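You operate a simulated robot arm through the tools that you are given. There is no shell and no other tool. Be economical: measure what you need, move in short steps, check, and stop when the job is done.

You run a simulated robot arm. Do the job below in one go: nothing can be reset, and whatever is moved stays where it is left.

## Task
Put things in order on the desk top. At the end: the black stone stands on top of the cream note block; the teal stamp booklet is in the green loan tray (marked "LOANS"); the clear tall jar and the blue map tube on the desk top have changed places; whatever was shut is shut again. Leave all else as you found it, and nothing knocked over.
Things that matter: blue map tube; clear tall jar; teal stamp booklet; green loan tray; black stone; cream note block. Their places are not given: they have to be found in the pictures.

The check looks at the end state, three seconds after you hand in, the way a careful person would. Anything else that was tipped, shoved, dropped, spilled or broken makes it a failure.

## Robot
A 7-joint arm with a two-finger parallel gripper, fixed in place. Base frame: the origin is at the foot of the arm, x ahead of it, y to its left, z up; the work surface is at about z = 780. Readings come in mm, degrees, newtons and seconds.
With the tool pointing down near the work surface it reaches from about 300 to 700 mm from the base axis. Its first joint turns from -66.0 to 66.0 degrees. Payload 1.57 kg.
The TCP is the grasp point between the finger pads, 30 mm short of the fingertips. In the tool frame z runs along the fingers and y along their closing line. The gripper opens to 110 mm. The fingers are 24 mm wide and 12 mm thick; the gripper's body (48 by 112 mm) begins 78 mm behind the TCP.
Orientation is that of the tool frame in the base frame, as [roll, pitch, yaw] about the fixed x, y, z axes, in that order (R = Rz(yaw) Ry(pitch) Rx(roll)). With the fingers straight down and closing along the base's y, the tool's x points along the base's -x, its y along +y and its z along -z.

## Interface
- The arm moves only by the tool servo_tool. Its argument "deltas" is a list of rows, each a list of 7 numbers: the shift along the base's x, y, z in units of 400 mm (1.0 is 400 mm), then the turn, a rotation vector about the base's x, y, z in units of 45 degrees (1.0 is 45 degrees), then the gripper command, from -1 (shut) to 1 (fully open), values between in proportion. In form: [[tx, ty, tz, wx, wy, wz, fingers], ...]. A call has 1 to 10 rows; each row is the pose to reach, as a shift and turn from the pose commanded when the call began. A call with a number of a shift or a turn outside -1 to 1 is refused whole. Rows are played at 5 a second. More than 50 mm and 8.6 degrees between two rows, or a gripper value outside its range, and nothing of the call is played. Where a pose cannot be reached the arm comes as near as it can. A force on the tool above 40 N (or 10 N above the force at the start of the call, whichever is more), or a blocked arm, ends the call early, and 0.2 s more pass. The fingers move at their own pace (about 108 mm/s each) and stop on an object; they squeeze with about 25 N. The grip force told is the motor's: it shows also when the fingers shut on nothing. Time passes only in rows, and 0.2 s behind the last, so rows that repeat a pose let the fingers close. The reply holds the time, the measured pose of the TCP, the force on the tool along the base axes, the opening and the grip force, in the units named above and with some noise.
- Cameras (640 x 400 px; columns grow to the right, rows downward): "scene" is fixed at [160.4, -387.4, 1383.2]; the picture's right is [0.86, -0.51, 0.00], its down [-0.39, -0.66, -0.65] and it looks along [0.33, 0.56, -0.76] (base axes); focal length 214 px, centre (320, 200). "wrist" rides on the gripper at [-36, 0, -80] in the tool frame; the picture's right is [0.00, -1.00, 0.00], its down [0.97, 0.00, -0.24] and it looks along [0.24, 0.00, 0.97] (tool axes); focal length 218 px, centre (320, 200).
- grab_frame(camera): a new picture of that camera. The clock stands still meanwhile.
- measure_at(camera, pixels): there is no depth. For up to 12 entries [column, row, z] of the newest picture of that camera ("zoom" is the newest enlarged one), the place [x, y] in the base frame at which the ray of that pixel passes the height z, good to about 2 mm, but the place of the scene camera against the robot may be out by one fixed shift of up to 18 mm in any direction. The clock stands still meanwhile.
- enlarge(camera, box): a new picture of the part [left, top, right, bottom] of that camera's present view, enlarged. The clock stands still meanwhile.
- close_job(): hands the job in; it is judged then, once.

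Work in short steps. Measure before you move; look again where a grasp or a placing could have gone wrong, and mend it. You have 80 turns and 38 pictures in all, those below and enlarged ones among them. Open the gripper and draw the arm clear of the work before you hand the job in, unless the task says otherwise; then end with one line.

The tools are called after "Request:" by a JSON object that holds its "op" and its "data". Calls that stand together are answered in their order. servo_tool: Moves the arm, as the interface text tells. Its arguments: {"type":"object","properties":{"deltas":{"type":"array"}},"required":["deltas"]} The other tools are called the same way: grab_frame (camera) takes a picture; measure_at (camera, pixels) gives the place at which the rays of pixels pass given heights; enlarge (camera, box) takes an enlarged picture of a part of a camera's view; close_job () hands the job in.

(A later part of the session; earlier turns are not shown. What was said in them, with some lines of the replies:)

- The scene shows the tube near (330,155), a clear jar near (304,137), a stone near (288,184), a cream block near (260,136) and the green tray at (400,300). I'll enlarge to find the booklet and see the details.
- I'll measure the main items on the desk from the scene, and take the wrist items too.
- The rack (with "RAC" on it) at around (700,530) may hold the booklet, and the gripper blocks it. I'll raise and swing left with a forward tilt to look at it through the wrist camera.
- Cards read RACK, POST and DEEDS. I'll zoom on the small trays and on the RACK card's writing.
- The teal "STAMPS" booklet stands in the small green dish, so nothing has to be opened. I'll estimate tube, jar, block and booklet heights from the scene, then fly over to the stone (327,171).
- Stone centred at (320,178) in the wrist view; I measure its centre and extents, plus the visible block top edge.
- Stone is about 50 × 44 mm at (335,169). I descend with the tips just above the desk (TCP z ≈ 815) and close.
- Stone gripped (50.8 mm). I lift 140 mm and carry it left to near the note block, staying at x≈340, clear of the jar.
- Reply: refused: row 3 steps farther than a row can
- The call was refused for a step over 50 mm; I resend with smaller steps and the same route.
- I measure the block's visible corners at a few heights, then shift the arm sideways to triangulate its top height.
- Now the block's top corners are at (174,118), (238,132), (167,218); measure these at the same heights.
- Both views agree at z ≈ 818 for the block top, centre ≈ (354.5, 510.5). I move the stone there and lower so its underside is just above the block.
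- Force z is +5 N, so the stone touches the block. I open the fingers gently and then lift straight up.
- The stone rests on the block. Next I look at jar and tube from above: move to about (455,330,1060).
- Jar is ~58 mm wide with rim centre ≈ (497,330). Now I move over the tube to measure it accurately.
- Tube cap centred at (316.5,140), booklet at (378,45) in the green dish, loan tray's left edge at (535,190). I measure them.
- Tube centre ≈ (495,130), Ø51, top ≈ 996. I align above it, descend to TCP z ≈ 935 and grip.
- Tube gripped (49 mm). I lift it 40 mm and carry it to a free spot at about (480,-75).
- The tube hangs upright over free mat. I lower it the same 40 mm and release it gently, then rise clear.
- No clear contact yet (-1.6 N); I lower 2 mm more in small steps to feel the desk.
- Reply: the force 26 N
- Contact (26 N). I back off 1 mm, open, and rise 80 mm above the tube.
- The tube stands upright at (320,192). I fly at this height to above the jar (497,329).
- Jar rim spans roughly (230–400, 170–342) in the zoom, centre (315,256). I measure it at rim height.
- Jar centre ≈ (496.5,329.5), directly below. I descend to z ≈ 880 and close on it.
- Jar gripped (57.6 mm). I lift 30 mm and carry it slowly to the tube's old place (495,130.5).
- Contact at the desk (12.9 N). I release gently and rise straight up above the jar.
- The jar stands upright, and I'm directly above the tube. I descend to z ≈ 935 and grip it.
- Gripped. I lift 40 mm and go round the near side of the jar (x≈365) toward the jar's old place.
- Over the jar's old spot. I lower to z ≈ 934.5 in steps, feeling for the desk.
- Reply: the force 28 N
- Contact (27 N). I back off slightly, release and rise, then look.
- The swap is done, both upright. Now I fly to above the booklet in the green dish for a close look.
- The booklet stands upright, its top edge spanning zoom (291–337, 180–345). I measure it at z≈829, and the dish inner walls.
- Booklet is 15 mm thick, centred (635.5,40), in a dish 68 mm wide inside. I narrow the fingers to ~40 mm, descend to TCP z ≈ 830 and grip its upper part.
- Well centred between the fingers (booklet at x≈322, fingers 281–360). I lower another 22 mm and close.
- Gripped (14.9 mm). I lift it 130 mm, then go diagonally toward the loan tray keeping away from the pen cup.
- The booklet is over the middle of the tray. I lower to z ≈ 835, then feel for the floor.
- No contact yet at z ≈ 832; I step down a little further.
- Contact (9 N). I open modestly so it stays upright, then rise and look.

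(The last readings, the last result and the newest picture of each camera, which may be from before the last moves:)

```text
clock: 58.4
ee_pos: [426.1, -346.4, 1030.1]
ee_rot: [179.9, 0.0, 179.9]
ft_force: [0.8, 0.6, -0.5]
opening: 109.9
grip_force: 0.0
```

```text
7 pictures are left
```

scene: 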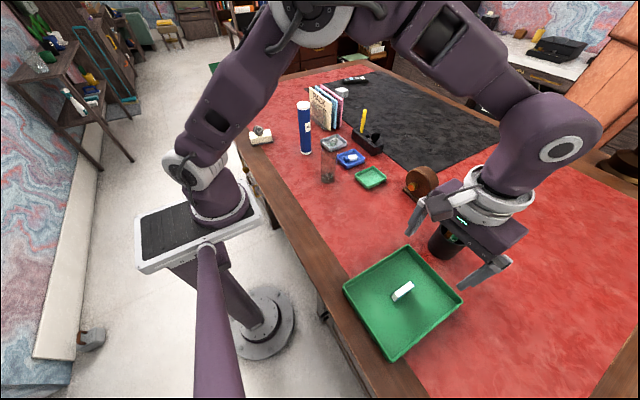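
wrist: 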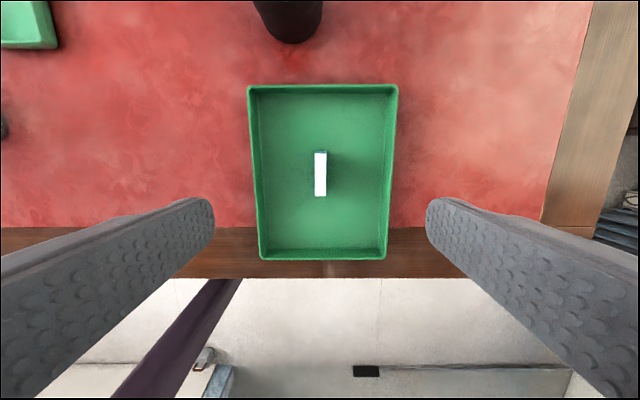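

The booklet stands in the loan tray and everything else looks undisturbed. I raise the arm clear and take a last close look.

Request:
{"op": "servo_tool", "data": {"deltas": [[0, 0, 0.1, 0, 0, 0, 1], [0, 0.05, 0.2, 0, 0, 0, 1], [0, 0.15, 0.22, 0, 0, 0, 1], [0, 0.25, 0.22, 0, 0, 0, 1], [0, 0.35, 0.22, 0, 0, 0, 1], [0, 0.45, 0.22, 0, 0, 0, 1]]}}

Request:
{"op": "enlarge", "data": {"camera": "scene", "box": [230, 70, 400, 200]}}

Request:
{"op": "grab_frame", "data": {"camera": "scene"}}

```text
clock: 59.8
ee_pos: [423.8, -164.6, 1118.0]
ee_rot: [179.9, 0.0, 179.9]
ft_force: [-0.5, 0.5, 0.3]
opening: 110.2
grip_force: 0.0
```

```text
3.08 times, centred on (315, 135) of scene
```

zoom: 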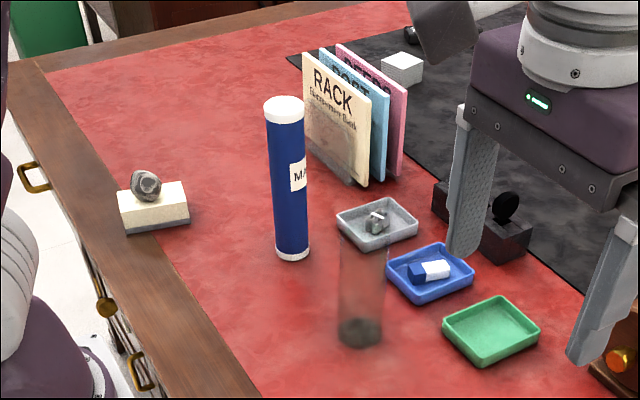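

```text
5 pictures are left
```

scene: 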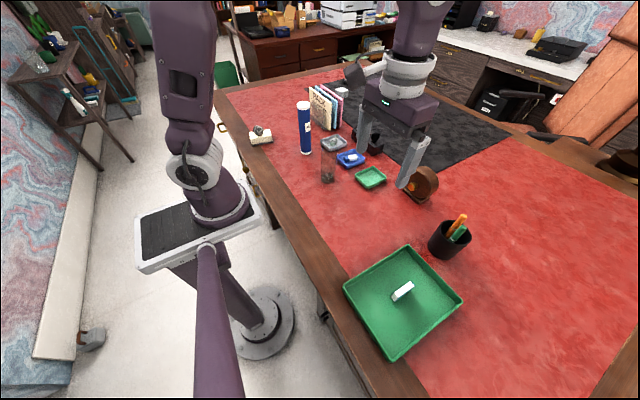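

The stone is on the block, tube and jar have changed places, the booklet is in the LOANS tray, and the arm is clear with the gripper open. I hand in.

Request:
{"op": "close_job", "data": {}}

```text
The job is handed in.
```

The job is handed in: the stone is on the cream note block, the stamp booklet is standing in the LOANS tray, and the jar and map tube have changed places. I opened nothing that was shut, and the last picture shows nothing knocked over.
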